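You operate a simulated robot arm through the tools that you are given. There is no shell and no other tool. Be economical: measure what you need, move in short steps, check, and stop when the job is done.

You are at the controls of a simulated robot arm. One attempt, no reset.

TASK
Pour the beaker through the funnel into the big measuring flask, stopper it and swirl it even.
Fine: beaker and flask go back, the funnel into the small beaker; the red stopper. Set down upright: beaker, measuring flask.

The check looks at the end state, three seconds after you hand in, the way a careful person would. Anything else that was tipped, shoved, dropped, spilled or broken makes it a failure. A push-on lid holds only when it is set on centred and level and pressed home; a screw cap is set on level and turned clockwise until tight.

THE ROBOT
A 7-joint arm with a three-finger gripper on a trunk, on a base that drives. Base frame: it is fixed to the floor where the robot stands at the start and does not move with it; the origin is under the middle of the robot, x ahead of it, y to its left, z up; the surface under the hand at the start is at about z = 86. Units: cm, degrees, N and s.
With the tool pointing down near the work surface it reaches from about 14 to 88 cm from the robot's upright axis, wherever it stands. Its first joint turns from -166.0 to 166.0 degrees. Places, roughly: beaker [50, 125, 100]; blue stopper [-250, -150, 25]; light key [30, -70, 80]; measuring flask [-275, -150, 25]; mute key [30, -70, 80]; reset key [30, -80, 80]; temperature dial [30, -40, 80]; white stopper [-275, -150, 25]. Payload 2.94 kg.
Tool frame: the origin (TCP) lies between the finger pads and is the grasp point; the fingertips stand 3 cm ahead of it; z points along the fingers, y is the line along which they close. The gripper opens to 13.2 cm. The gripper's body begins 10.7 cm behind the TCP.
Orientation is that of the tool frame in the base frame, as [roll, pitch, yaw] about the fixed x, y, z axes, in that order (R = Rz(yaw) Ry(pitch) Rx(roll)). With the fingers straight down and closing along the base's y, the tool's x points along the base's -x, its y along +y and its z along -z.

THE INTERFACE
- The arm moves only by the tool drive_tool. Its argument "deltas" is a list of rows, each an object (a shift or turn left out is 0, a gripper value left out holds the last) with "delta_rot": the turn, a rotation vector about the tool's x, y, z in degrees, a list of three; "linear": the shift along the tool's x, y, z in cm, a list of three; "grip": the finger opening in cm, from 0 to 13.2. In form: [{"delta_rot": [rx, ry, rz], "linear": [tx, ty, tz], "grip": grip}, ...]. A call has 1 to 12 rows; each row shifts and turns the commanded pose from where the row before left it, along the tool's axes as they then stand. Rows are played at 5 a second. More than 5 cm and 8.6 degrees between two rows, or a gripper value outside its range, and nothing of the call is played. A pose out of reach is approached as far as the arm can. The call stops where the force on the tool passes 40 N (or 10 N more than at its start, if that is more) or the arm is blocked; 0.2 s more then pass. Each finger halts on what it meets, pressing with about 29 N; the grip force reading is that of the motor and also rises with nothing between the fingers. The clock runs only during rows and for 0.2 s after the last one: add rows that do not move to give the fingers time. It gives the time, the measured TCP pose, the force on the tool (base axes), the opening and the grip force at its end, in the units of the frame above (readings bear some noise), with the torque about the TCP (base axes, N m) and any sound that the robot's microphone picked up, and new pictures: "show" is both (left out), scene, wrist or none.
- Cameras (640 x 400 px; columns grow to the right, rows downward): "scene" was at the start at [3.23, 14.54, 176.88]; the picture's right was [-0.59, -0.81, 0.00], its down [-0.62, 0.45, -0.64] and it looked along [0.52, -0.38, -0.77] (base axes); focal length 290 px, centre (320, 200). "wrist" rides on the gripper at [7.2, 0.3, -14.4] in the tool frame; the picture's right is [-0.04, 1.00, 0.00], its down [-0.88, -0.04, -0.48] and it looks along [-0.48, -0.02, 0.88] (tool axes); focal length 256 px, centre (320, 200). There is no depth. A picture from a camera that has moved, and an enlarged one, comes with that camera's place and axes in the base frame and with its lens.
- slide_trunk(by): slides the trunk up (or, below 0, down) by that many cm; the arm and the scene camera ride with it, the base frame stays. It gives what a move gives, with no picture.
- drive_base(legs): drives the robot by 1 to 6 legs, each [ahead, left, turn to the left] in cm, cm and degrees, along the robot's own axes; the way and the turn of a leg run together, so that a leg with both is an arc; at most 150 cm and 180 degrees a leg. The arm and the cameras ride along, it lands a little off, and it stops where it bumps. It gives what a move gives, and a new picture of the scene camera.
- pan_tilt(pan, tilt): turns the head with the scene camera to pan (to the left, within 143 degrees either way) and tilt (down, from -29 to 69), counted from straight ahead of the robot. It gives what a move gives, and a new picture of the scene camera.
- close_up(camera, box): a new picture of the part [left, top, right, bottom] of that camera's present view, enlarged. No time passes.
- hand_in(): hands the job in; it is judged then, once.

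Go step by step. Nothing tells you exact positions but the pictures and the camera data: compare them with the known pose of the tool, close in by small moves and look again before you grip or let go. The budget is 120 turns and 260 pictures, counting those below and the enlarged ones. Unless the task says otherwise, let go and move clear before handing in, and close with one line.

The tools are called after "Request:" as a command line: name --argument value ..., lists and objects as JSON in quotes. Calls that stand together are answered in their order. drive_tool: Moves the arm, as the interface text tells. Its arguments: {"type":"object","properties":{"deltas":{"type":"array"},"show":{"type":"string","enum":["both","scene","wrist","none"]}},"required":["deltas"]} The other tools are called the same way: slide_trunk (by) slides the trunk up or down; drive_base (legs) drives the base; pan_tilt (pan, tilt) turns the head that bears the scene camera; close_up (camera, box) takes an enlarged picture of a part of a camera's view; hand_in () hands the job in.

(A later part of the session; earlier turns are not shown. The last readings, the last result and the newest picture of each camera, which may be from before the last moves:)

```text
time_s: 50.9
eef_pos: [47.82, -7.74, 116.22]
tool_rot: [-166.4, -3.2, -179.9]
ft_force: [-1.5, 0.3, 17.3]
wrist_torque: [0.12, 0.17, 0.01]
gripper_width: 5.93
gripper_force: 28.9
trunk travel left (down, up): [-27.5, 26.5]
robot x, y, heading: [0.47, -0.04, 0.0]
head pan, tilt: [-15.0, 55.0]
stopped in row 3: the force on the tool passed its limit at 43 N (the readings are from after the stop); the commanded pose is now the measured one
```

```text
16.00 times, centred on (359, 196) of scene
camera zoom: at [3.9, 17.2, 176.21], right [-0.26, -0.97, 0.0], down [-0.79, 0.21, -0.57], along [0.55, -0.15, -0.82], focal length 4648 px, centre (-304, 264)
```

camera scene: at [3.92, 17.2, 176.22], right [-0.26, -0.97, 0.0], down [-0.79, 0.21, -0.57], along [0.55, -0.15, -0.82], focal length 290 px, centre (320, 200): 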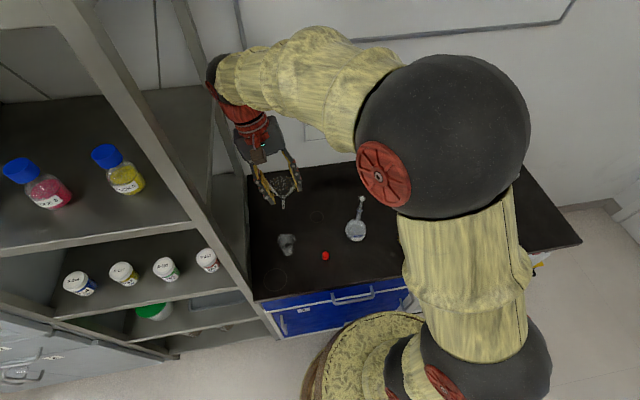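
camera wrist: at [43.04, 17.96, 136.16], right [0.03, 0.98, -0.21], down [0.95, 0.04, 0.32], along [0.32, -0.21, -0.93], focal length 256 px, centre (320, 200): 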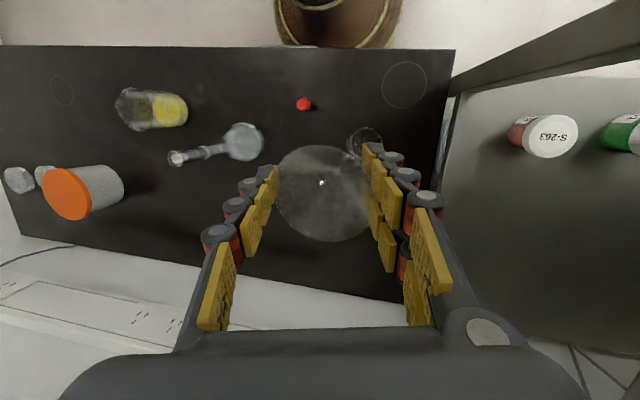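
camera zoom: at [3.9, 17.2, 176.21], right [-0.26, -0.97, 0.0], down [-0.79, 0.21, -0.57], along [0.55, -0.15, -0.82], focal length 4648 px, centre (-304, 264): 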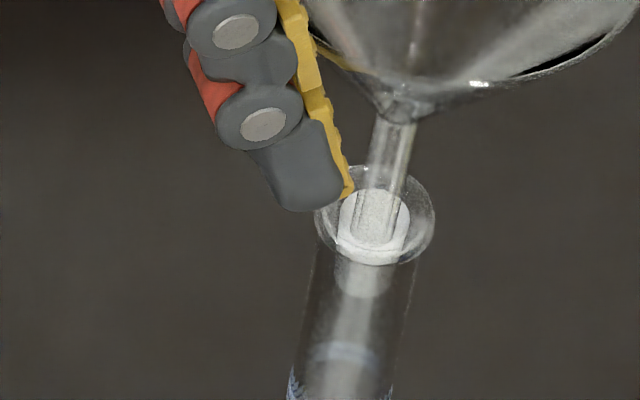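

That pressed the flask. I'll lift off right away and check how flask and funnel stand.

Request:
drive_tool --deltas '[{"linear": [0.06, -0.22, -0.97]}, {"linear": [0.12, -0.44, -1.94]}, {}]'

Request:
close_up --camera "scene" --box '[335, 160, 395, 220]'

Request:
close_up --camera "wrist" --box '[288, 110, 384, 170]'

```text
time_s: 51.7
eef_pos: [47.61, -7.62, 118.95]
tool_rot: [-166.5, -3.6, 179.9]
ft_force: [-0.6, 1.1, -0.3]
wrist_torque: [0.0, 0.03, 0.01]
gripper_width: 5.94
gripper_force: 29.2
trunk travel left (down, up): [-27.5, 26.5]
robot x, y, heading: [-0.26, 0.08, -0.0]
head pan, tilt: [-15.0, 55.0]
camera scene: at [3.91, 17.2, 176.21], right [-0.26, -0.97, 0.0], down [-0.79, 0.21, -0.57], along [0.55, -0.15, -0.82], focal length 290 px, centre (320, 200)
camera wrist: at [41.19, -4.11, 133.31], right [0.03, 0.97, -0.24], down [0.91, 0.07, 0.42], along [0.42, -0.23, -0.88], focal length 256 px, centre (320, 200)
```

scene: 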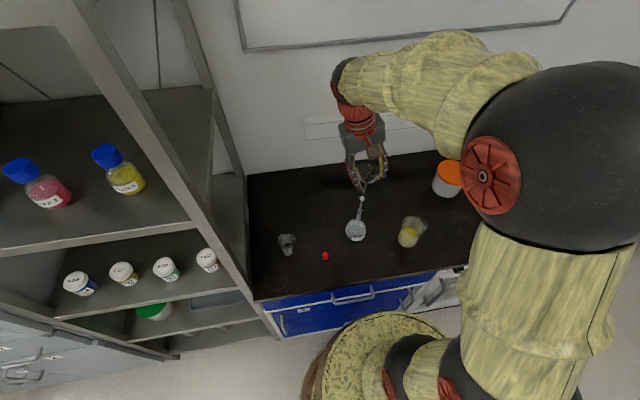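
wrist: 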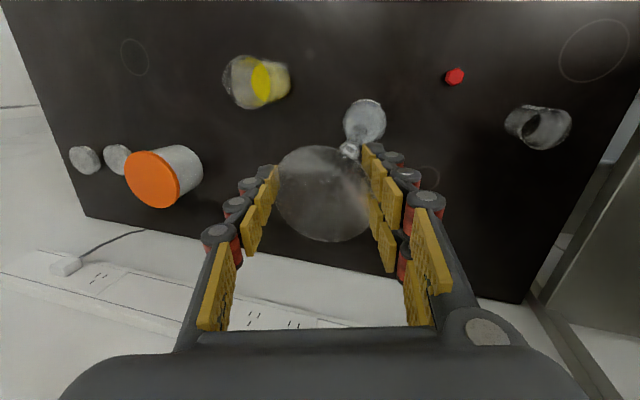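

```text
6.67 times, centred on (365, 190) of scene
camera zoom: at [3.91, 17.2, 176.21], right [-0.26, -0.97, 0.0], down [-0.79, 0.21, -0.57], along [0.55, -0.15, -0.82], focal length 1937 px, centre (20, 267)
```

zoom: 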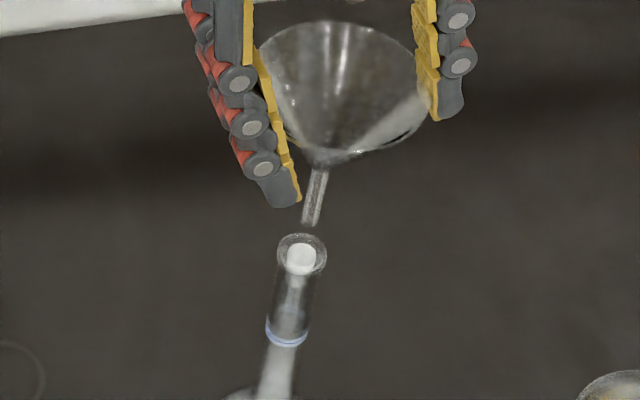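

```text
6.67 times, centred on (336, 140) of wrist
camera zoom: at [41.19, -4.11, 133.31], right [0.03, 0.97, -0.24], down [0.91, 0.07, 0.42], along [0.42, -0.23, -0.88], focal length 1707 px, centre (213, 600)
```

zoom: 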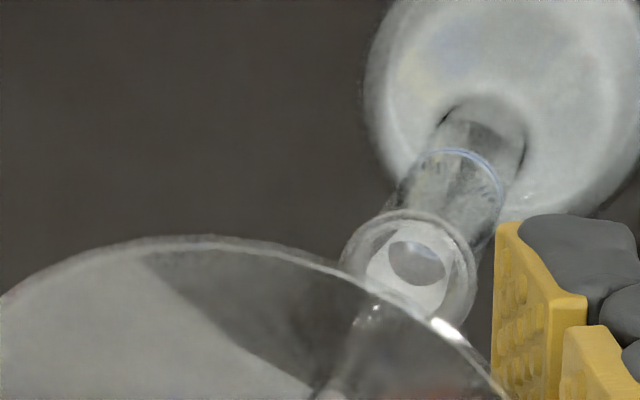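

The flask stands as before. I'll measure tip and mouth once more at higher zoom before another light probe.

Request:
close_up --camera "scene" --box '[352, 184, 372, 204]'

```text
16.00 times, centred on (362, 194) of scene
camera zoom: at [3.91, 17.2, 176.21], right [-0.26, -0.97, 0.0], down [-0.79, 0.21, -0.57], along [0.55, -0.15, -0.82], focal length 4648 px, centre (-352, 296)
```

zoom: 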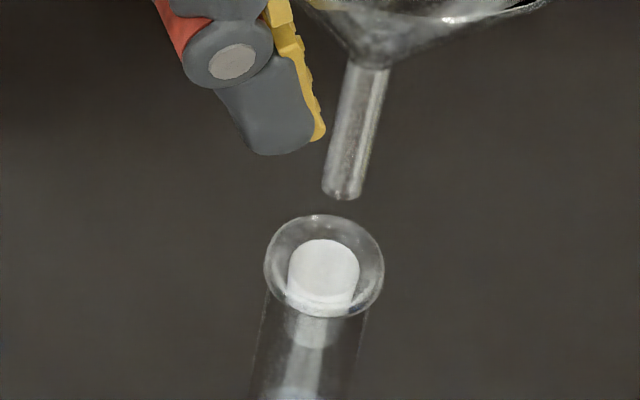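

Request:
drive_tool --deltas '[{"linear": [-0.2, -0.03, 0]}, {"linear": [-0.05, 0.22, 0.97]}, {"linear": [-0.05, 0.22, 0.97]}, {"linear": [-0.02, 0.1, 0.45]}, {}]' --show "none"

Request:
close_up --camera "scene" --box '[352, 184, 372, 204]'

```text
time_s: 52.9
eef_pos: [47.83, -7.45, 116.46]
tool_rot: [-166.5, -3.5, -179.9]
ft_force: [0.5, 0.0, 0.3]
wrist_torque: [0.02, 0.01, -0.03]
gripper_width: 5.93
gripper_force: 29.0
trunk travel left (down, up): [-27.5, 26.5]
robot x, y, heading: [0.02, 0.24, -0.1]
head pan, tilt: [-15.0, 55.0]
```

```text
16.00 times, centred on (362, 194) of scene
camera zoom: at [3.94, 17.19, 176.22], right [-0.26, -0.97, 0.0], down [-0.79, 0.21, -0.57], along [0.55, -0.15, -0.82], focal length 4648 px, centre (-352, 296)
```

zoom: 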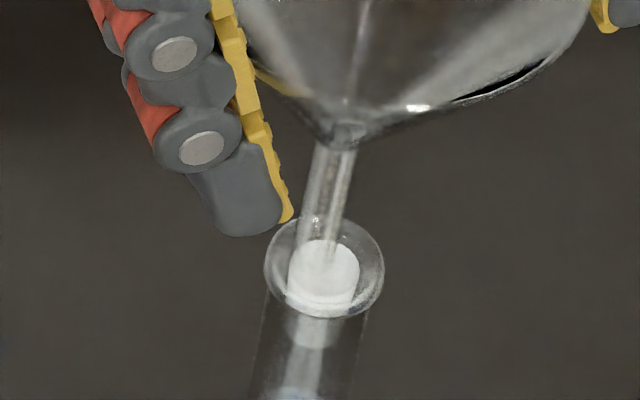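

I drifted 0.25 cm to +y while descending. Shift back and view again.

Request:
drive_tool --deltas '[{"linear": [0, -0.25, 0.03]}, {}]' --show "none"

Request:
close_up --camera "scene" --box '[352, 184, 372, 204]'

```text
time_s: 53.5
eef_pos: [47.77, -7.64, 116.57]
tool_rot: [-166.5, -3.5, 180.0]
ft_force: [0.2, 0.0, -1.4]
wrist_torque: [0.01, -0.01, 0.01]
gripper_width: 5.93
gripper_force: 28.8
trunk travel left (down, up): [-27.5, 26.5]
robot x, y, heading: [0.29, -0.07, 0.3]
head pan, tilt: [-15.0, 55.0]
```

```text
16.00 times, centred on (362, 194) of scene
camera zoom: at [3.94, 17.19, 176.22], right [-0.26, -0.97, 0.0], down [-0.79, 0.21, -0.57], along [0.55, -0.15, -0.82], focal length 4648 px, centre (-352, 296)
```

zoom: 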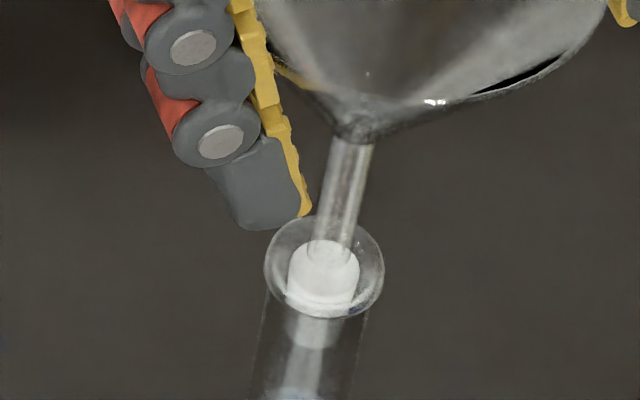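

Centred now. A gentle probe down of 0.5 cm.

Request:
drive_tool --deltas '[{"linear": [-0.01, 0.04, 0.25]}, {"linear": [-0.01, 0.04, 0.25]}, {}]' --show "none"

Request:
close_up --camera "scene" --box '[352, 184, 372, 204]'

```text
time_s: 54.3
eef_pos: [47.66, -7.81, 116.11]
tool_rot: [-166.5, -3.6, 179.9]
ft_force: [0.3, -0.7, -0.2]
wrist_torque: [-0.01, 0.03, -0.01]
gripper_width: 5.93
gripper_force: 29.2
trunk travel left (down, up): [-27.5, 26.5]
robot x, y, heading: [-0.25, -0.4, 0.1]
head pan, tilt: [-15.0, 55.0]
```

```text
16.00 times, centred on (362, 194) of scene
camera zoom: at [3.94, 17.19, 176.22], right [-0.26, -0.97, 0.0], down [-0.79, 0.21, -0.57], along [0.55, -0.15, -0.82], focal length 4648 px, centre (-352, 296)
```

zoom: 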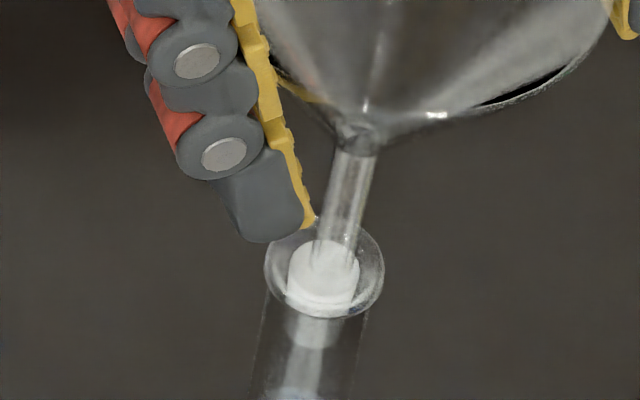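

No contact at a height where it always hit before. Continuing down gently.

Request:
drive_tool --deltas '[{"linear": [-0.01, 0.13, 0.3]}, {"linear": [-0.01, 0.06, 0.3]}, {}]' --show "none"

Request:
close_up --camera "scene" --box '[352, 184, 372, 204]'

```text
time_s: 55.1
eef_pos: [47.67, -7.81, 115.42]
tool_rot: [-166.4, -3.6, 179.9]
ft_force: [-0.1, 0.3, -0.6]
wrist_torque: [0.02, 0.02, -0.03]
gripper_width: 5.92
gripper_force: 28.7
trunk travel left (down, up): [-27.5, 26.5]
robot x, y, heading: [-0.3, -0.13, 0.0]
head pan, tilt: [-15.0, 55.0]
```

```text
16.00 times, centred on (362, 194) of scene
camera zoom: at [3.94, 17.2, 176.22], right [-0.26, -0.97, 0.0], down [-0.79, 0.21, -0.57], along [0.55, -0.15, -0.82], focal length 4648 px, centre (-352, 296)
```

zoom: 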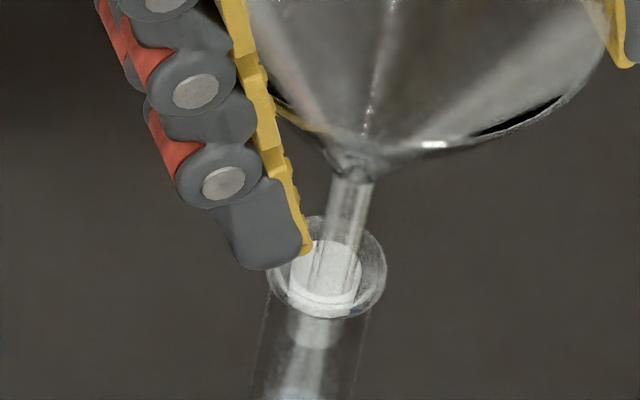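

The stem is in the neck. I'll continue down toward seating the cone.

Request:
drive_tool --deltas '[{"linear": [-0.02, 0.12, 0.4]}, {"linear": [-0.02, 0.09, 0.4]}, {"linear": [-0.02, 0.09, 0.4]}, {"linear": [-0.02, 0.09, 0.4]}, {}]' --show "none"

Request:
close_up --camera "scene" --box '[340, 170, 380, 210]'

```text
time_s: 56.3
eef_pos: [47.79, -7.83, 113.86]
tool_rot: [-166.5, -3.5, -180.0]
ft_force: [-0.1, -0.5, -0.1]
wrist_torque: [0.0, 0.01, 0.03]
gripper_width: 5.92
gripper_force: 28.5
trunk travel left (down, up): [-27.5, 26.5]
robot x, y, heading: [-0.06, 0.37, -0.0]
head pan, tilt: [-15.0, 55.0]
```

```text
10.00 times, centred on (360, 190) of scene
camera zoom: at [3.94, 17.2, 176.22], right [-0.26, -0.97, 0.0], down [-0.79, 0.21, -0.57], along [0.55, -0.15, -0.82], focal length 2905 px, centre (-80, 300)
```

zoom: 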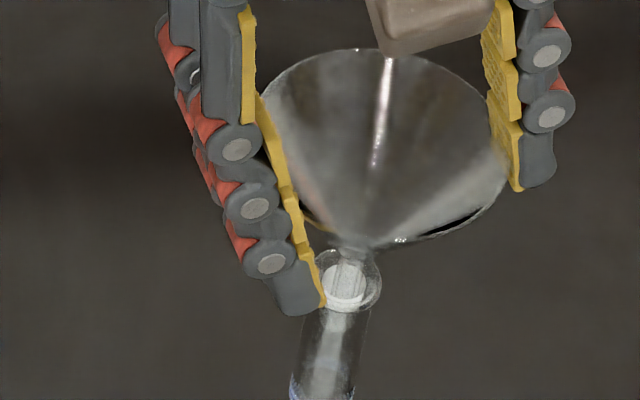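

Request:
drive_tool --deltas '[{"linear": [-0.02, 0.07, 0.3]}, {"linear": [-0.02, 0.07, 0.3]}, {"linear": [-0.02, 0.07, 0.3]}, {}]' --show "none"

Request:
close_up --camera "scene" --box '[340, 170, 380, 210]'

```text
time_s: 57.3
eef_pos: [47.81, -7.88, 112.93]
tool_rot: [-166.5, -3.6, -179.9]
ft_force: [-1.1, -0.4, 0.1]
wrist_torque: [-0.03, 0.0, -0.02]
gripper_width: 5.9
gripper_force: 29.1
trunk travel left (down, up): [-27.5, 26.5]
robot x, y, heading: [0.16, 0.05, 0.0]
head pan, tilt: [-15.0, 55.0]
```

```text
10.00 times, centred on (360, 190) of scene
camera zoom: at [3.95, 17.19, 176.22], right [-0.26, -0.97, 0.0], down [-0.79, 0.21, -0.57], along [0.55, -0.15, -0.82], focal length 2905 px, centre (-80, 300)
```

zoom: 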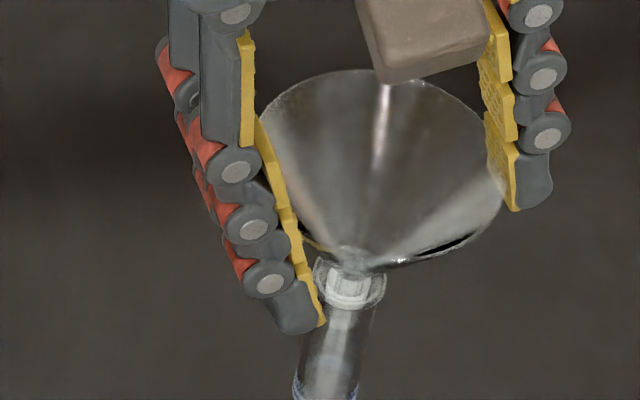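

Almost seated; the neck is being pushed slightly to -y. I'll relieve that, lower a little more, then open slowly.

Request:
drive_tool --deltas '[{"linear": [0, 0.2, -0.05]}, {"linear": [-0.01, 0.05, 0.25]}, {"linear": [-0.01, 0.05, 0.2]}, {}]' --show "none"

Request:
close_up --camera "scene" --box '[340, 170, 380, 210]'

```text
time_s: 58.3
eef_pos: [47.76, -7.61, 112.71]
tool_rot: [-166.4, -3.3, 179.9]
ft_force: [0.3, 1.3, 23.5]
wrist_torque: [-0.13, -0.55, -0.03]
gripper_width: 5.95
gripper_force: 28.9
trunk travel left (down, up): [-27.5, 26.5]
robot x, y, heading: [-0.17, 0.06, -0.1]
head pan, tilt: [-15.0, 55.0]
```

```text
10.00 times, centred on (360, 190) of scene
camera zoom: at [3.79, 17.23, 176.24], right [-0.26, -0.97, 0.0], down [-0.79, 0.21, -0.57], along [0.55, -0.15, -0.82], focal length 2905 px, centre (-80, 300)
```

zoom: 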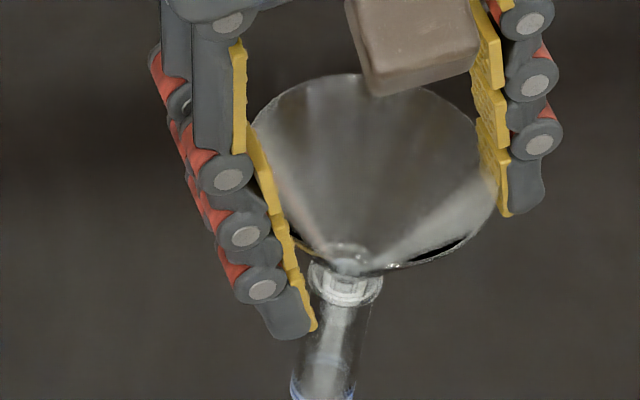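

Seated on the mouth. I'll relax a hair and open the fingers in stages.

Request:
drive_tool --deltas '[{"linear": [0, -0.03, -0.15]}, {"grip": 6.6}, {"grip": 7.4}, {"grip": 8.5}, {"grip": 10}, {}]'

Request:
close_up --camera "scene" --box '[330, 160, 390, 220]'

Request:
close_up --camera "wrist" --box '[200, 80, 440, 230]'

```text
time_s: 59.7
eef_pos: [47.71, -7.71, 112.54]
tool_rot: [-166.5, -3.6, -179.9]
ft_force: [0.1, 0.5, -0.4]
wrist_torque: [0.01, 0.03, -0.01]
gripper_width: 10.03
gripper_force: 0.1
trunk travel left (down, up): [-27.5, 26.5]
robot x, y, heading: [0.3, 0.03, 0.1]
head pan, tilt: [-15.0, 55.0]
camera scene: at [3.94, 17.19, 176.22], right [-0.26, -0.97, 0.0], down [-0.79, 0.21, -0.57], along [0.55, -0.15, -0.82], focal length 290 px, centre (320, 200)
camera wrist: at [41.36, -4.2, 126.92], right [0.03, 0.97, -0.24], down [0.91, 0.07, 0.42], along [0.42, -0.23, -0.88], focal length 256 px, centre (320, 200)
```

scene: 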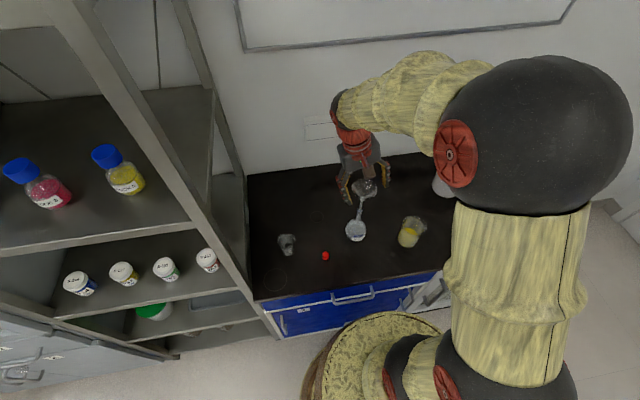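
wrist: 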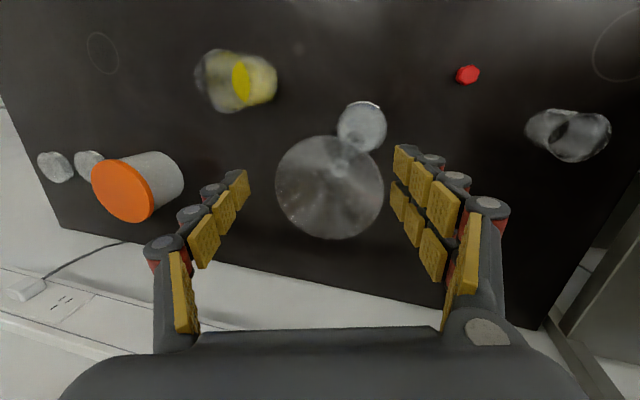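

```text
6.67 times, centred on (360, 190) of scene
camera zoom: at [3.94, 17.19, 176.22], right [-0.26, -0.97, 0.0], down [-0.79, 0.21, -0.57], along [0.55, -0.15, -0.82], focal length 1937 px, centre (53, 267)
```

zoom: 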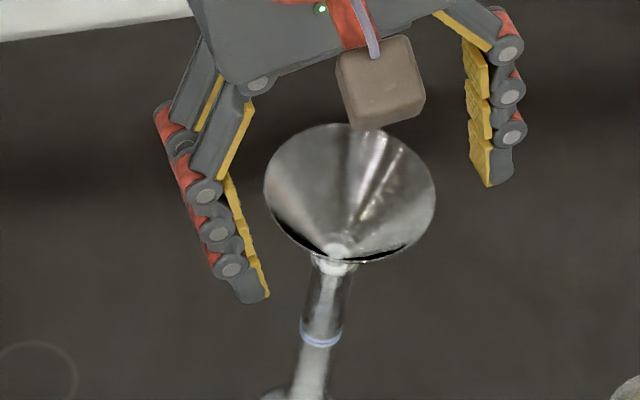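

```text
2.67 times, centred on (320, 155) of wrist
camera zoom: at [41.36, -4.2, 126.92], right [0.03, 0.97, -0.24], down [0.91, 0.07, 0.42], along [0.42, -0.23, -0.88], focal length 683 px, centre (320, 320)
```

zoom: 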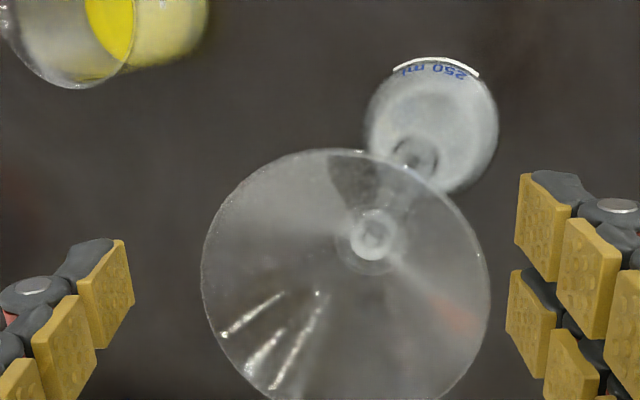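

The funnel sits upright in the neck. I'll withdraw, straighten the hand, and begin turning it half around (camera on top) for the beaker grip.

Request:
drive_tool --deltas '[{"grip": 12.5}, {}, {"linear": [0, 0, -2]}, {"linear": [0, 0, -4.5]}, {"linear": [0, 0, -4.5]}, {"linear": [0, 0, -4.5]}, {"delta_rot": [-7, -1.5, 0]}, {"delta_rot": [-6.5, -2, 0]}, {"linear": [4, -2, 0]}, {"linear": [4, -2, 0]}, {}]'

Request:
close_up --camera "scene" --box '[320, 170, 440, 260]'

```text
time_s: 62.1
eef_pos: [40.55, -7.94, 127.48]
tool_rot: [-180.0, 0.0, -179.6]
ft_force: [-0.4, 0.8, 0.8]
wrist_torque: [0.0, -0.01, -0.03]
gripper_width: 12.52
gripper_force: 0.1
trunk travel left (down, up): [-27.5, 26.5]
robot x, y, heading: [-0.37, 0.02, -0.0]
head pan, tilt: [-15.0, 55.0]
camera scene: at [3.96, 17.19, 176.22], right [-0.26, -0.97, 0.0], down [-0.79, 0.21, -0.57], along [0.55, -0.15, -0.82], focal length 290 px, centre (320, 200)
camera wrist: at [33.39, -7.9, 142.01], right [0.04, 1.0, 0.0], down [0.88, -0.03, 0.47], along [0.47, -0.02, -0.88], focal length 256 px, centre (320, 200)
```

scene: 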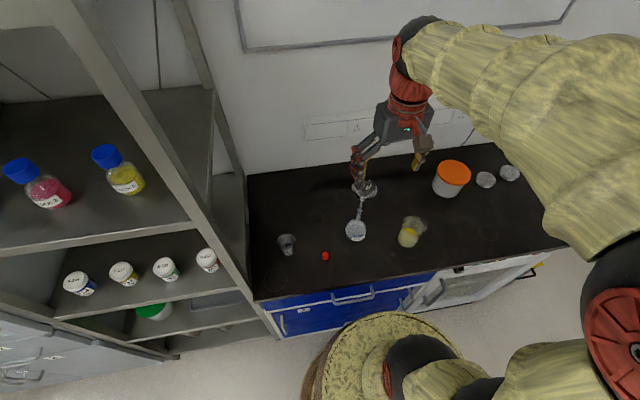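
wrist: 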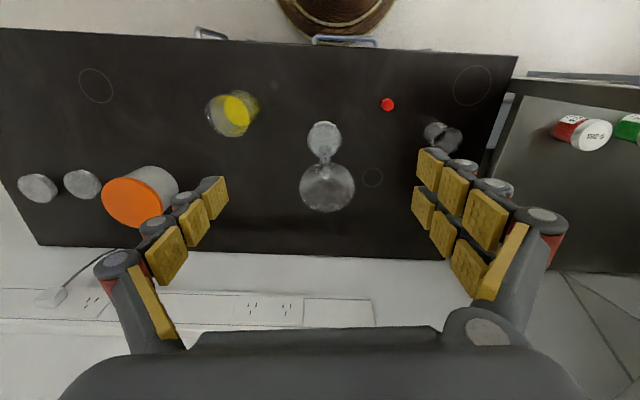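

```text
4.44 times, centred on (380, 215) of scene
camera zoom: at [3.96, 17.19, 176.22], right [-0.26, -0.97, 0.0], down [-0.79, 0.21, -0.57], along [0.55, -0.15, -0.82], focal length 1291 px, centre (53, 133)
```

zoom: 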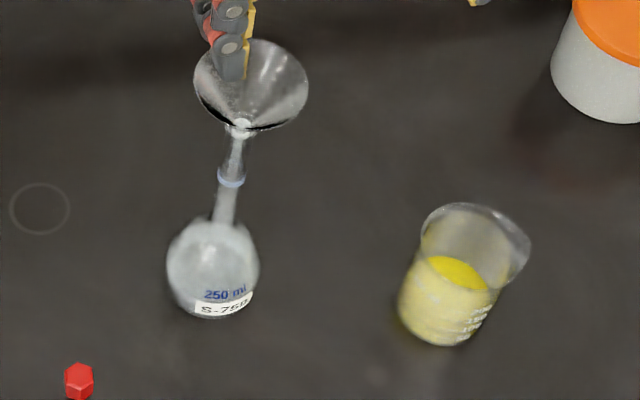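

Funnel and flask stand well; the beaker is near (40.2,-23.7), about 10 cm tall, spout to -y. Now I turn the hand half around.

Request:
drive_tool --deltas '[{"delta_rot": [0, 0, 8.5], "linear": [0, -3, 0]}, {"delta_rot": [0, 0, 8.5]}, {"delta_rot": [0, 0, 8.5]}, {"delta_rot": [0, 0, 8.5]}, {"delta_rot": [0, 0, 8.5]}, {"delta_rot": [0, 0, 8.5]}, {"delta_rot": [0, 0, 8.5]}, {"delta_rot": [0, 0, 8.5]}, {"delta_rot": [0, 0, 8.5]}, {"delta_rot": [0, 0, 8.5]}, {"delta_rot": [0, 0, 5]}]' --show "none"

Request:
drive_tool --deltas '[{"delta_rot": [0, 0, 8.5]}, {"delta_rot": [0, 0, 8.5]}, {"delta_rot": [0, 0, 8.5]}, {"delta_rot": [0, 0, 8.5]}, {"delta_rot": [0, 0, 8.5]}, {"delta_rot": [0, 0, 8.5]}, {"delta_rot": [0, 0, 8.5]}, {"delta_rot": [0, 0, 8.5]}, {"delta_rot": [0, 0, 8.5]}, {"delta_rot": [0, 0, 8.5]}, {"delta_rot": [0, 0, 5]}]' --show "scene"

```text
time_s: 64.5
eef_pos: [40.68, -11.18, 127.33]
tool_rot: [-179.8, 0.0, 90.1]
ft_force: [-0.2, 0.0, -0.3]
wrist_torque: [-0.01, -0.03, -0.01]
gripper_width: 12.49
gripper_force: 0.0
trunk travel left (down, up): [-27.5, 26.5]
robot x, y, heading: [0.37, -0.05, -0.1]
head pan, tilt: [-15.0, 55.0]
```

```text
time_s: 66.9
eef_pos: [40.75, -11.15, 127.54]
tool_rot: [179.9, 0.1, 0.1]
ft_force: [-0.1, -0.3, -0.8]
wrist_torque: [0.02, -0.02, -0.03]
gripper_width: 12.47
gripper_force: 0.2
trunk travel left (down, up): [-27.5, 26.5]
robot x, y, heading: [-0.13, 0.01, 0.0]
head pan, tilt: [-15.0, 55.0]
camera scene: at [3.93, 17.19, 176.22], right [-0.26, -0.97, 0.0], down [-0.79, 0.21, -0.57], along [0.55, -0.15, -0.82], focal length 290 px, centre (320, 200)
```

scene: 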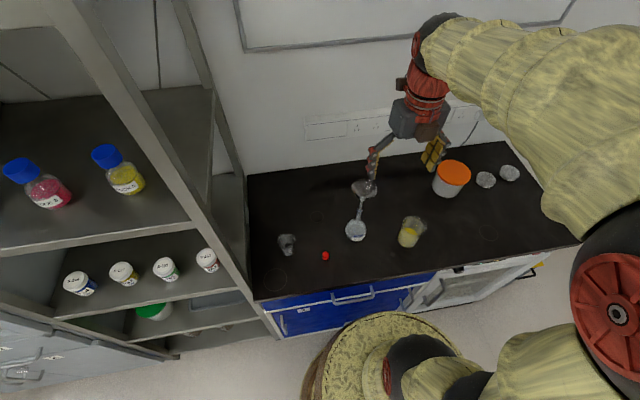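

The hand is flipped. Now I back the base by 30 cm to make room for a horizontal grip.

Request:
drive_base --legs '[[-30, 0, 0]]'

Request:
drive_tool --deltas '[{"linear": [2, 4, 0], "delta_rot": [0, 8.5, 0]}, {"linear": [0, 4, 0], "delta_rot": [0, 8.5, 0]}, {"linear": [0, 4, 0], "delta_rot": [0, 8.5, 0]}, {"delta_rot": [0, 8.5, 0]}, {"delta_rot": [0, 8.5, 0]}, {"delta_rot": [0, 8.5, 0]}, {"delta_rot": [0, 8.5, 0]}, {"delta_rot": [0, 8.5, 0]}, {"delta_rot": [0, 7, 0]}, {}]'

```text
time_s: 68.9
eef_pos: [10.55, -10.92, 127.6]
tool_rot: [180.0, 0.0, 0.9]
ft_force: [0.0, -0.1, -0.5]
wrist_torque: [0.02, 0.0, 0.0]
gripper_width: 12.51
gripper_force: 0.1
trunk travel left (down, up): [-27.5, 26.5]
robot x, y, heading: [-30.41, -0.29, 0.7]
head pan, tilt: [-15.0, 55.0]
camera scene: at [-26.62, 17.08, 176.22], right [-0.25, -0.97, 0.0], down [-0.79, 0.2, -0.57], along [0.56, -0.14, -0.82], focal length 290 px, centre (320, 200)
```

scene: 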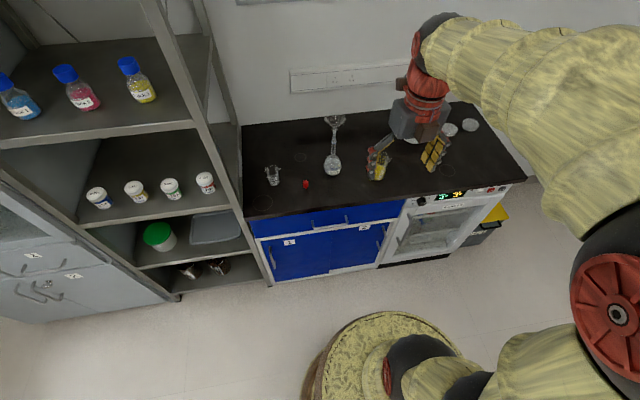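

```text
time_s: 70.8
eef_pos: [16.06, -16.21, 126.5]
tool_rot: [-176.8, -66.3, 7.4]
ft_force: [-0.3, 0.2, 0.2]
wrist_torque: [0.01, 0.01, 0.04]
gripper_width: 12.45
gripper_force: 0.0
trunk travel left (down, up): [-27.5, 26.5]
robot x, y, heading: [-30.19, -0.04, 0.4]
head pan, tilt: [-15.0, 55.0]
stopped in row 9: the arm was blocked; the commanded pose is now the measured one
camera scene: at [-26.52, 17.05, 176.22], right [-0.25, -0.97, 0.0], down [-0.79, 0.2, -0.57], along [0.56, -0.14, -0.82], focal length 290 px, centre (320, 200)
camera wrist: at [6.07, -18.81, 138.94], right [0.16, -0.98, -0.06], down [-0.79, -0.09, -0.61], along [0.6, 0.15, -0.79], focal length 256 px, centre (320, 200)
```

scene: 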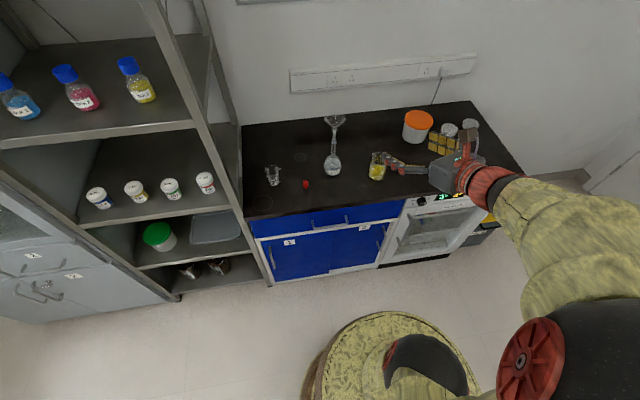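
wrist: 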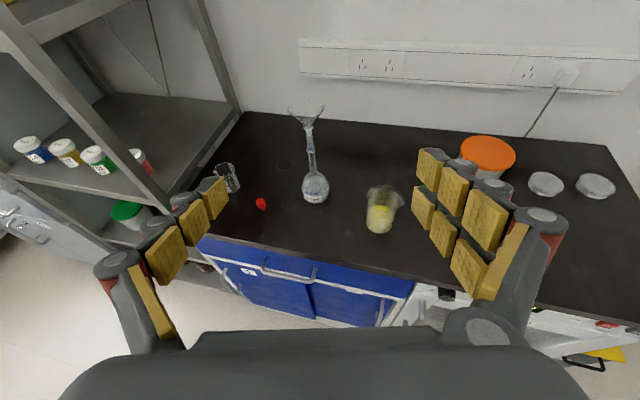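

From here everything is visible. I'll square the hand (pointing +x, 24° down) and lower it to a pre-grasp in front of the beaker.

Request:
drive_tool --deltas '[{"delta_rot": [-5, 0.12, 2.2]}, {"delta_rot": [-5, 0.12, 2.2]}, {"linear": [-3.1, 0.98, 2.44]}, {"linear": [-3.1, 0.98, 2.44]}, {"linear": [-3.1, 0.98, 2.44]}, {"linear": [-3.1, 0.98, 2.44]}, {"linear": [-3.1, 0.98, 2.44]}, {"linear": [-3.1, 0.98, 2.44]}, {"linear": [-3.1, 0.98, 2.44]}, {"linear": [-3.0, 0.94, 2.4]}, {}]'

Request:
close_up --camera "wrist" --box '[220, 40, 420, 200]'

```text
time_s: 73.2
eef_pos: [23.79, -23.46, 95.92]
tool_rot: [-176.8, -66.2, -3.7]
ft_force: [-0.6, -0.2, -0.4]
wrist_torque: [0.02, 0.0, 0.03]
gripper_width: 12.49
gripper_force: 0.2
trunk travel left (down, up): [-27.5, 26.5]
robot x, y, heading: [-30.15, 0.09, 0.5]
head pan, tilt: [-15.0, 55.0]
camera scene: at [-26.49, 17.04, 176.22], right [-0.25, -0.97, 0.0], down [-0.79, 0.2, -0.57], along [0.56, -0.14, -0.82], focal length 290 px, centre (320, 200)
camera wrist: at [13.47, -24.12, 108.32], right [-0.03, -1.0, -0.06], down [-0.79, 0.06, -0.61], along [0.61, 0.03, -0.79], focal length 256 px, centre (320, 200)
```

scene: 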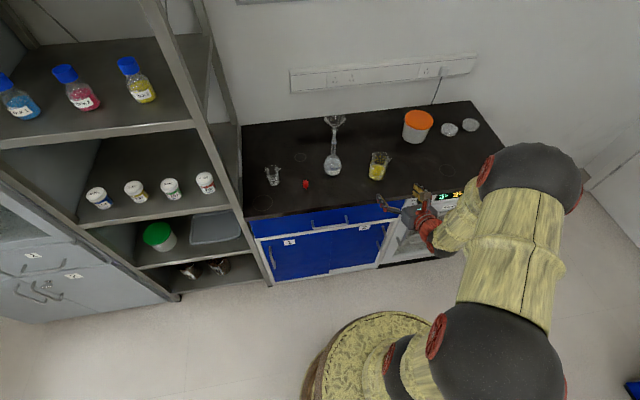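
wrist: 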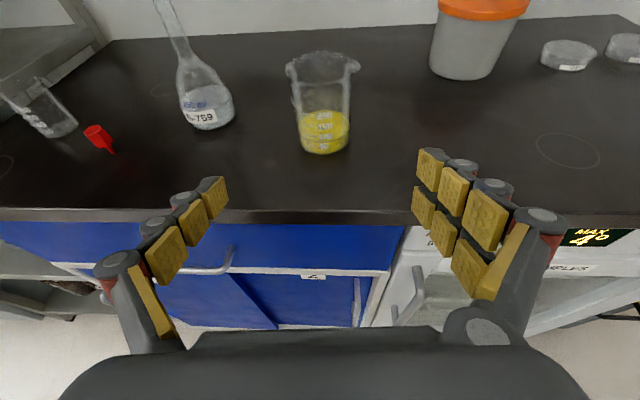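

```text
2.50 times, centred on (320, 120) of wrist
camera zoom: at [13.47, -24.12, 108.32], right [-0.03, -1.0, -0.06], down [-0.79, 0.06, -0.61], along [0.61, 0.03, -0.79], focal length 640 px, centre (320, 400)
```

zoom: 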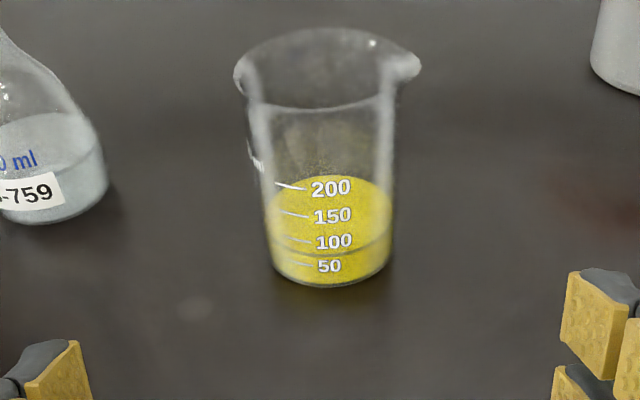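

The beaker stands at about (39.5,-24.1), rim at z 96, with about 75 ml. I'll level the fingers and advance around it.

Request:
drive_tool --deltas '[{"delta_rot": [0, 0, -3.6]}, {"linear": [0.79, 0.16, 3.9]}, {"linear": [0.79, 0.16, 3.9]}, {"linear": [0.79, 0.16, 3.9]}, {"linear": [0.79, 0.16, 3.9]}, {}]'

Request:
close_up --camera "wrist" --box '[180, 80, 460, 280]'

Request:
close_up --camera "scene" --box '[320, 100, 480, 220]'

```text
time_s: 74.6
eef_pos: [39.26, -24.36, 92.57]
tool_rot: [175.0, -66.2, 5.2]
ft_force: [0.3, 0.7, -0.2]
wrist_torque: [-0.02, 0.01, -0.01]
gripper_width: 12.52
gripper_force: 0.1
trunk travel left (down, up): [-27.5, 26.5]
robot x, y, heading: [-30.3, -0.11, 0.3]
head pan, tilt: [-15.0, 55.0]
camera scene: at [-26.48, 17.07, 176.22], right [-0.25, -0.97, 0.0], down [-0.79, 0.2, -0.57], along [0.56, -0.14, -0.82], focal length 290 px, centre (320, 200)
camera wrist: at [29.02, -24.45, 105.17], right [-0.01, -1.0, -0.01], down [-0.79, 0.01, -0.61], along [0.61, 0.0, -0.79], focal length 256 px, centre (320, 200)
```

scene: 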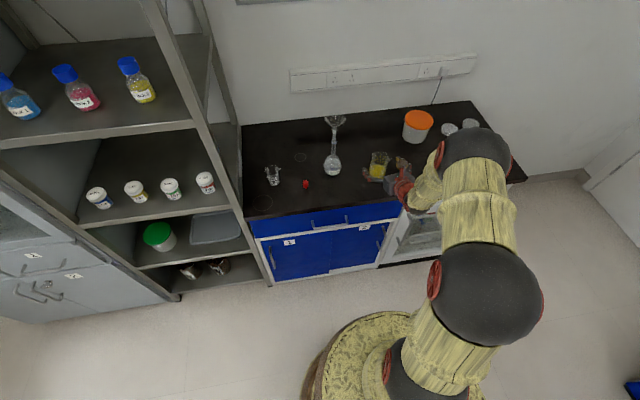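
wrist: 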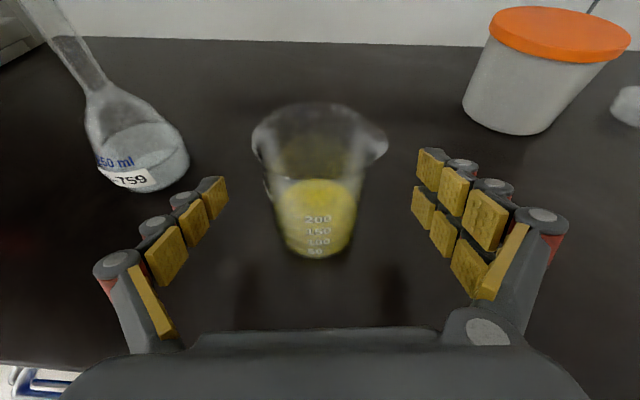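

```text
2.00 times, centred on (320, 180) of wrist
camera zoom: at [29.02, -24.45, 105.17], right [-0.01, -1.0, -0.01], down [-0.79, 0.01, -0.61], along [0.61, 0.0, -0.79], focal length 512 px, centre (320, 240)
```

zoom: 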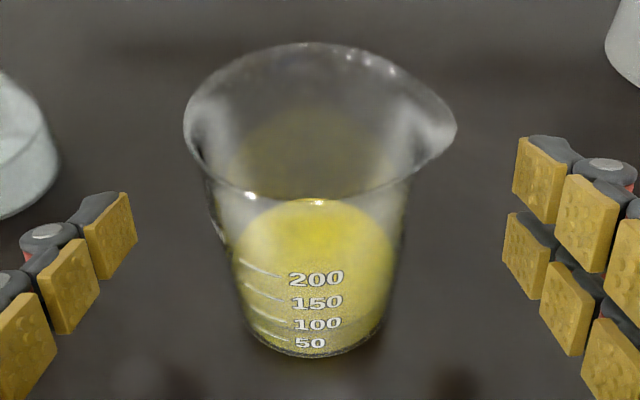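

```text
3.33 times, centred on (400, 160) of scene
camera zoom: at [-26.48, 17.07, 176.22], right [-0.25, -0.97, 0.0], down [-0.79, 0.2, -0.57], along [0.56, -0.14, -0.82], focal length 968 px, centre (53, 333)
```

zoom: 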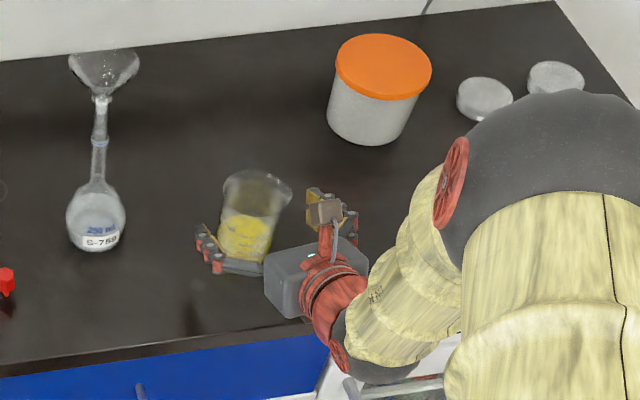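

Centred around the beaker. Closing on it now.

Request:
drive_tool --deltas '[{"linear": [0, -0.2, 0.2]}, {"grip": 9}, {"grip": 5}, {}, {}, {}, {}]'

Request:
close_up --camera "wrist" --box '[180, 80, 460, 280]'

```text
time_s: 76.2
eef_pos: [39.43, -24.03, 92.53]
tool_rot: [175.0, -66.3, 5.2]
ft_force: [-0.3, 0.7, 1.4]
wrist_torque: [0.15, 0.03, 0.03]
gripper_width: 6.85
gripper_force: 29.0
trunk travel left (down, up): [-27.5, 26.5]
robot x, y, heading: [-30.31, -0.27, 0.8]
head pan, tilt: [-15.0, 55.0]
camera scene: at [-26.52, 17.08, 176.22], right [-0.25, -0.97, 0.0], down [-0.79, 0.2, -0.57], along [0.56, -0.14, -0.82], focal length 290 px, centre (320, 200)
camera wrist: at [29.17, -24.19, 105.03], right [0.0, -1.0, 0.0], down [-0.79, 0.01, -0.61], along [0.61, 0.0, -0.79], focal length 256 px, centre (320, 200)
```

scene: 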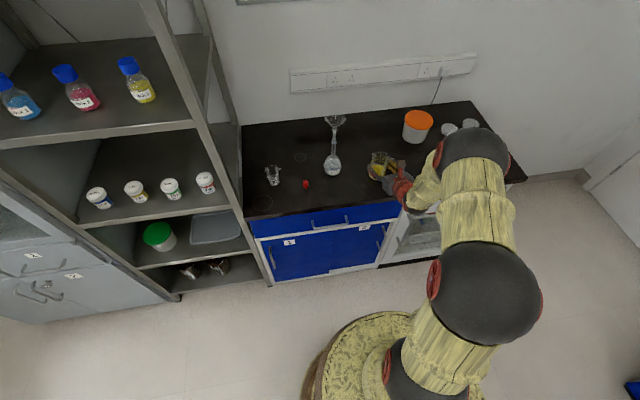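
wrist: 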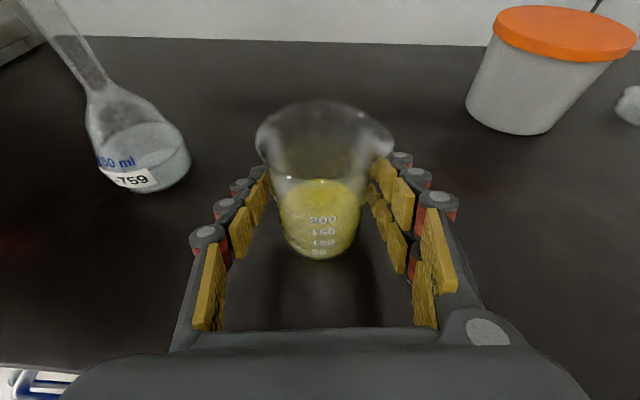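

```text
2.00 times, centred on (320, 180) of wrist
camera zoom: at [29.17, -24.19, 105.03], right [0.0, -1.0, 0.0], down [-0.79, 0.01, -0.61], along [0.61, 0.0, -0.79], focal length 512 px, centre (320, 240)
```

zoom: 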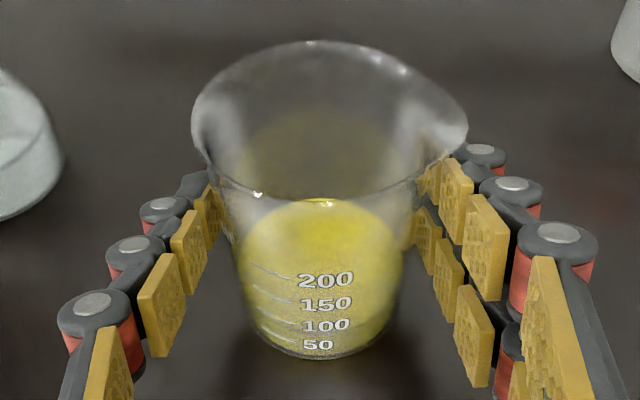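

Gripped firmly at 6.85 cm. Lifting straight up to above funnel height.

Request:
drive_tool --deltas '[{"linear": [0.92, 0, -0.4]}, {"linear": [1.83, 0, -0.8]}, {"linear": [2.75, 0, -1.2]}, {"linear": [3.2, 0, -1.4]}, {"linear": [3.2, 0, -1.4]}, {"linear": [3.2, 0, -1.4]}, {"linear": [3.2, 0, -1.4]}, {"linear": [3.2, 0, -1.4]}, {"linear": [3.2, 0, -1.4]}, {"linear": [3.2, 0, -1.4]}, {"linear": [1.83, 0, -0.8]}, {}]'

```text
time_s: 78.8
eef_pos: [39.62, -22.53, 124.61]
tool_rot: [175.0, -66.1, 5.2]
ft_force: [-0.4, -0.3, -2.2]
wrist_torque: [-0.03, 0.04, 0.01]
gripper_width: 6.81
gripper_force: 29.2
trunk travel left (down, up): [-27.5, 26.5]
robot x, y, heading: [-30.21, 0.1, 0.8]
head pan, tilt: [-15.0, 55.0]
camera scene: at [-26.48, 17.06, 176.22], right [-0.25, -0.97, 0.0], down [-0.79, 0.2, -0.57], along [0.56, -0.14, -0.82], focal length 290 px, centre (320, 200)
camera wrist: at [29.32, -22.75, 137.12], right [-0.01, -1.0, -0.01], down [-0.79, 0.01, -0.61], along [0.61, 0.0, -0.79], focal length 256 px, centre (320, 200)
```

scene: 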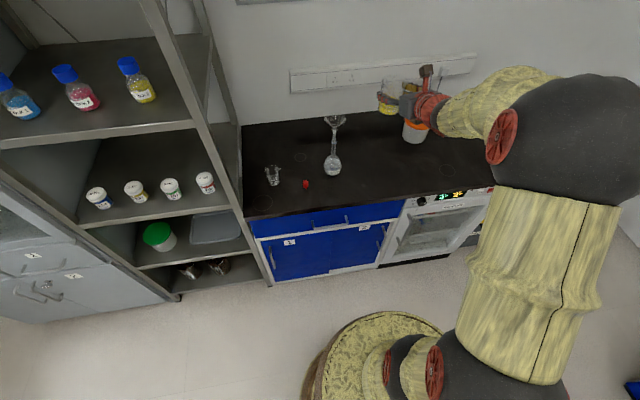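
wrist: 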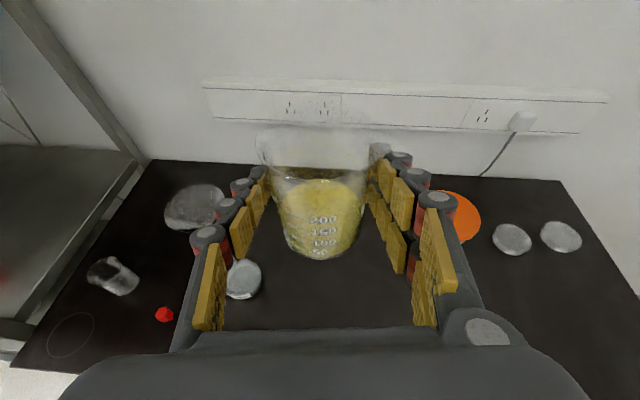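

Beaker is clear, level. Now carry it across to the +y side of the funnel.

Request:
drive_tool --deltas '[{"linear": [0.26, -2, 0.6]}, {"linear": [0.53, -4, 1.2]}, {"linear": [0.53, -4, 1.2]}, {"linear": [0.53, -4, 1.2]}, {"linear": [0.53, -4, 1.2]}, {"linear": [0.53, -4, 1.2]}, {"linear": [0.26, -2, 0.6]}, {}]'

Request:
close_up --camera "scene" --box '[260, 60, 420, 180]'

```text
time_s: 80.6
eef_pos: [46.91, 0.93, 123.81]
tool_rot: [175.1, -66.0, 5.2]
ft_force: [-0.1, 0.8, -1.9]
wrist_torque: [0.01, 0.04, 0.02]
gripper_width: 6.82
gripper_force: 28.9
out of reach, approached as far as the arm can: row 7
trunk travel left (down, up): [-27.5, 26.5]
robot x, y, heading: [-29.91, -0.2, 0.6]
head pan, tilt: [-15.0, 55.0]
camera scene: at [-26.47, 17.08, 176.22], right [-0.25, -0.97, 0.0], down [-0.79, 0.2, -0.57], along [0.56, -0.14, -0.82], focal length 290 px, centre (320, 200)
camera wrist: at [36.69, 0.7, 136.3], right [0.0, -1.0, -0.01], down [-0.79, 0.01, -0.61], along [0.61, 0.0, -0.79], focal length 256 px, centre (320, 200)
```

scene: 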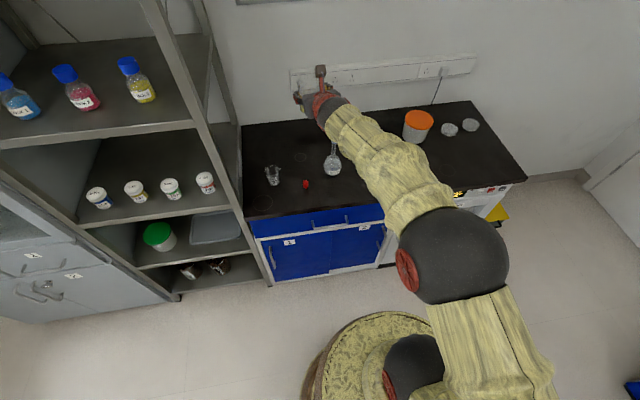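
wrist: 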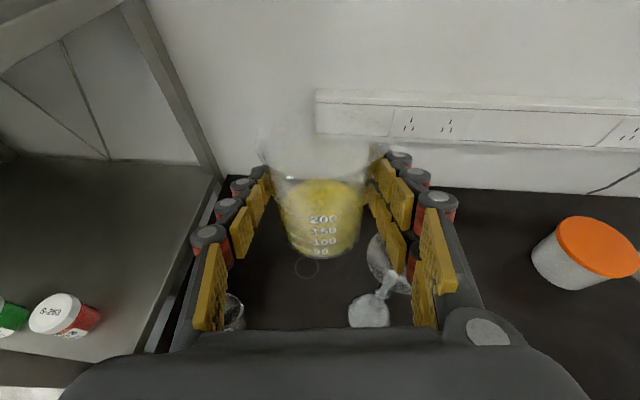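

```text
3.33 times, centred on (340, 120) of scene
camera zoom: at [-26.47, 17.08, 176.22], right [-0.25, -0.97, 0.0], down [-0.79, 0.2, -0.57], along [0.56, -0.14, -0.82], focal length 968 px, centre (253, 467)
```

zoom: 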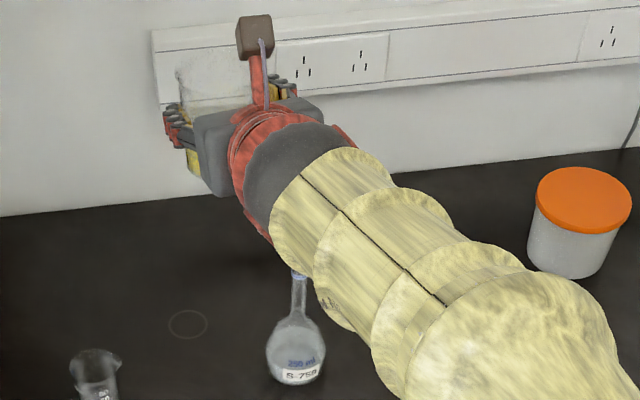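

The arm is at its reach limit here, so I pull the beaker back 12 cm and drive the base forward 12 cm.

Request:
drive_tool --deltas '[{"linear": [-0.8, 0, -1.83]}, {"linear": [-1.6, 0, -3.66]}, {"linear": [-1.6, 0, -3.66]}, {"linear": [-0.8, 0, -1.83]}, {}]' --show "none"

Request:
drive_base --legs '[[12, 0, 0]]'

Request:
drive_tool --deltas '[{}]' --show "wrist"

```text
time_s: 81.8
eef_pos: [34.76, 0.51, 123.79]
tool_rot: [175.0, -66.1, 5.2]
ft_force: [0.0, 0.4, -2.1]
wrist_torque: [0.01, 0.0, 0.0]
gripper_width: 6.78
gripper_force: 28.9
trunk travel left (down, up): [-27.5, 26.5]
robot x, y, heading: [-30.26, -0.1, 0.7]
head pan, tilt: [-15.0, 55.0]
```

```text
time_s: 83.0
eef_pos: [46.76, 0.59, 123.82]
tool_rot: [175.1, -66.1, 5.1]
ft_force: [0.1, -0.6, -1.6]
wrist_torque: [-0.05, 0.0, 0.0]
gripper_width: 6.79
gripper_force: 29.1
trunk travel left (down, up): [-27.5, 26.5]
robot x, y, heading: [-18.89, 0.02, 0.6]
head pan, tilt: [-15.0, 55.0]
camera scene: at [-14.46, 17.19, 176.21], right [-0.25, -0.97, 0.0], down [-0.79, 0.2, -0.57], along [0.55, -0.14, -0.82], focal length 290 px, centre (320, 200)
```

scene: 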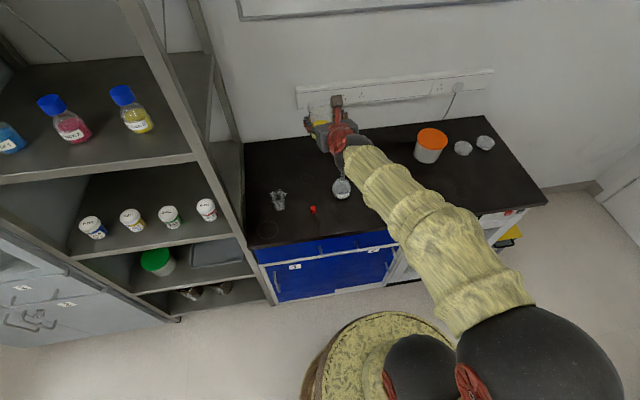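

```text
time_s: 83.4
eef_pos: [46.74, 0.52, 123.81]
tool_rot: [175.0, -66.1, 5.2]
ft_force: [0.2, -0.3, -1.8]
wrist_torque: [0.0, 0.02, -0.04]
gripper_width: 6.77
gripper_force: 29.0
trunk travel left (down, up): [-27.5, 26.5]
robot x, y, heading: [-18.33, -0.24, 0.6]
head pan, tilt: [-15.0, 55.0]
camera wrist: at [36.46, 0.36, 136.34], right [-0.01, -1.0, 0.0], down [-0.79, 0.01, -0.61], along [0.61, 0.0, -0.79], focal length 256 px, centre (320, 200)
```

wrist: 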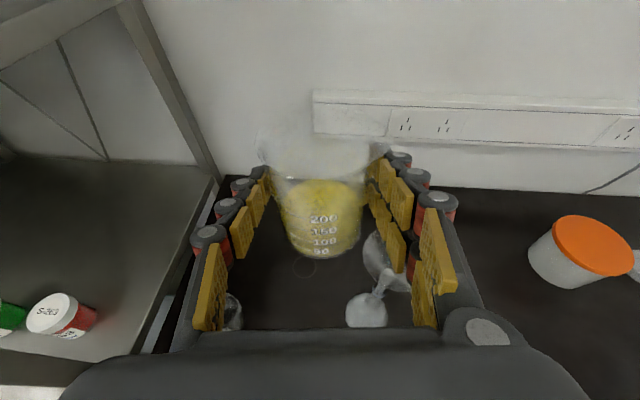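

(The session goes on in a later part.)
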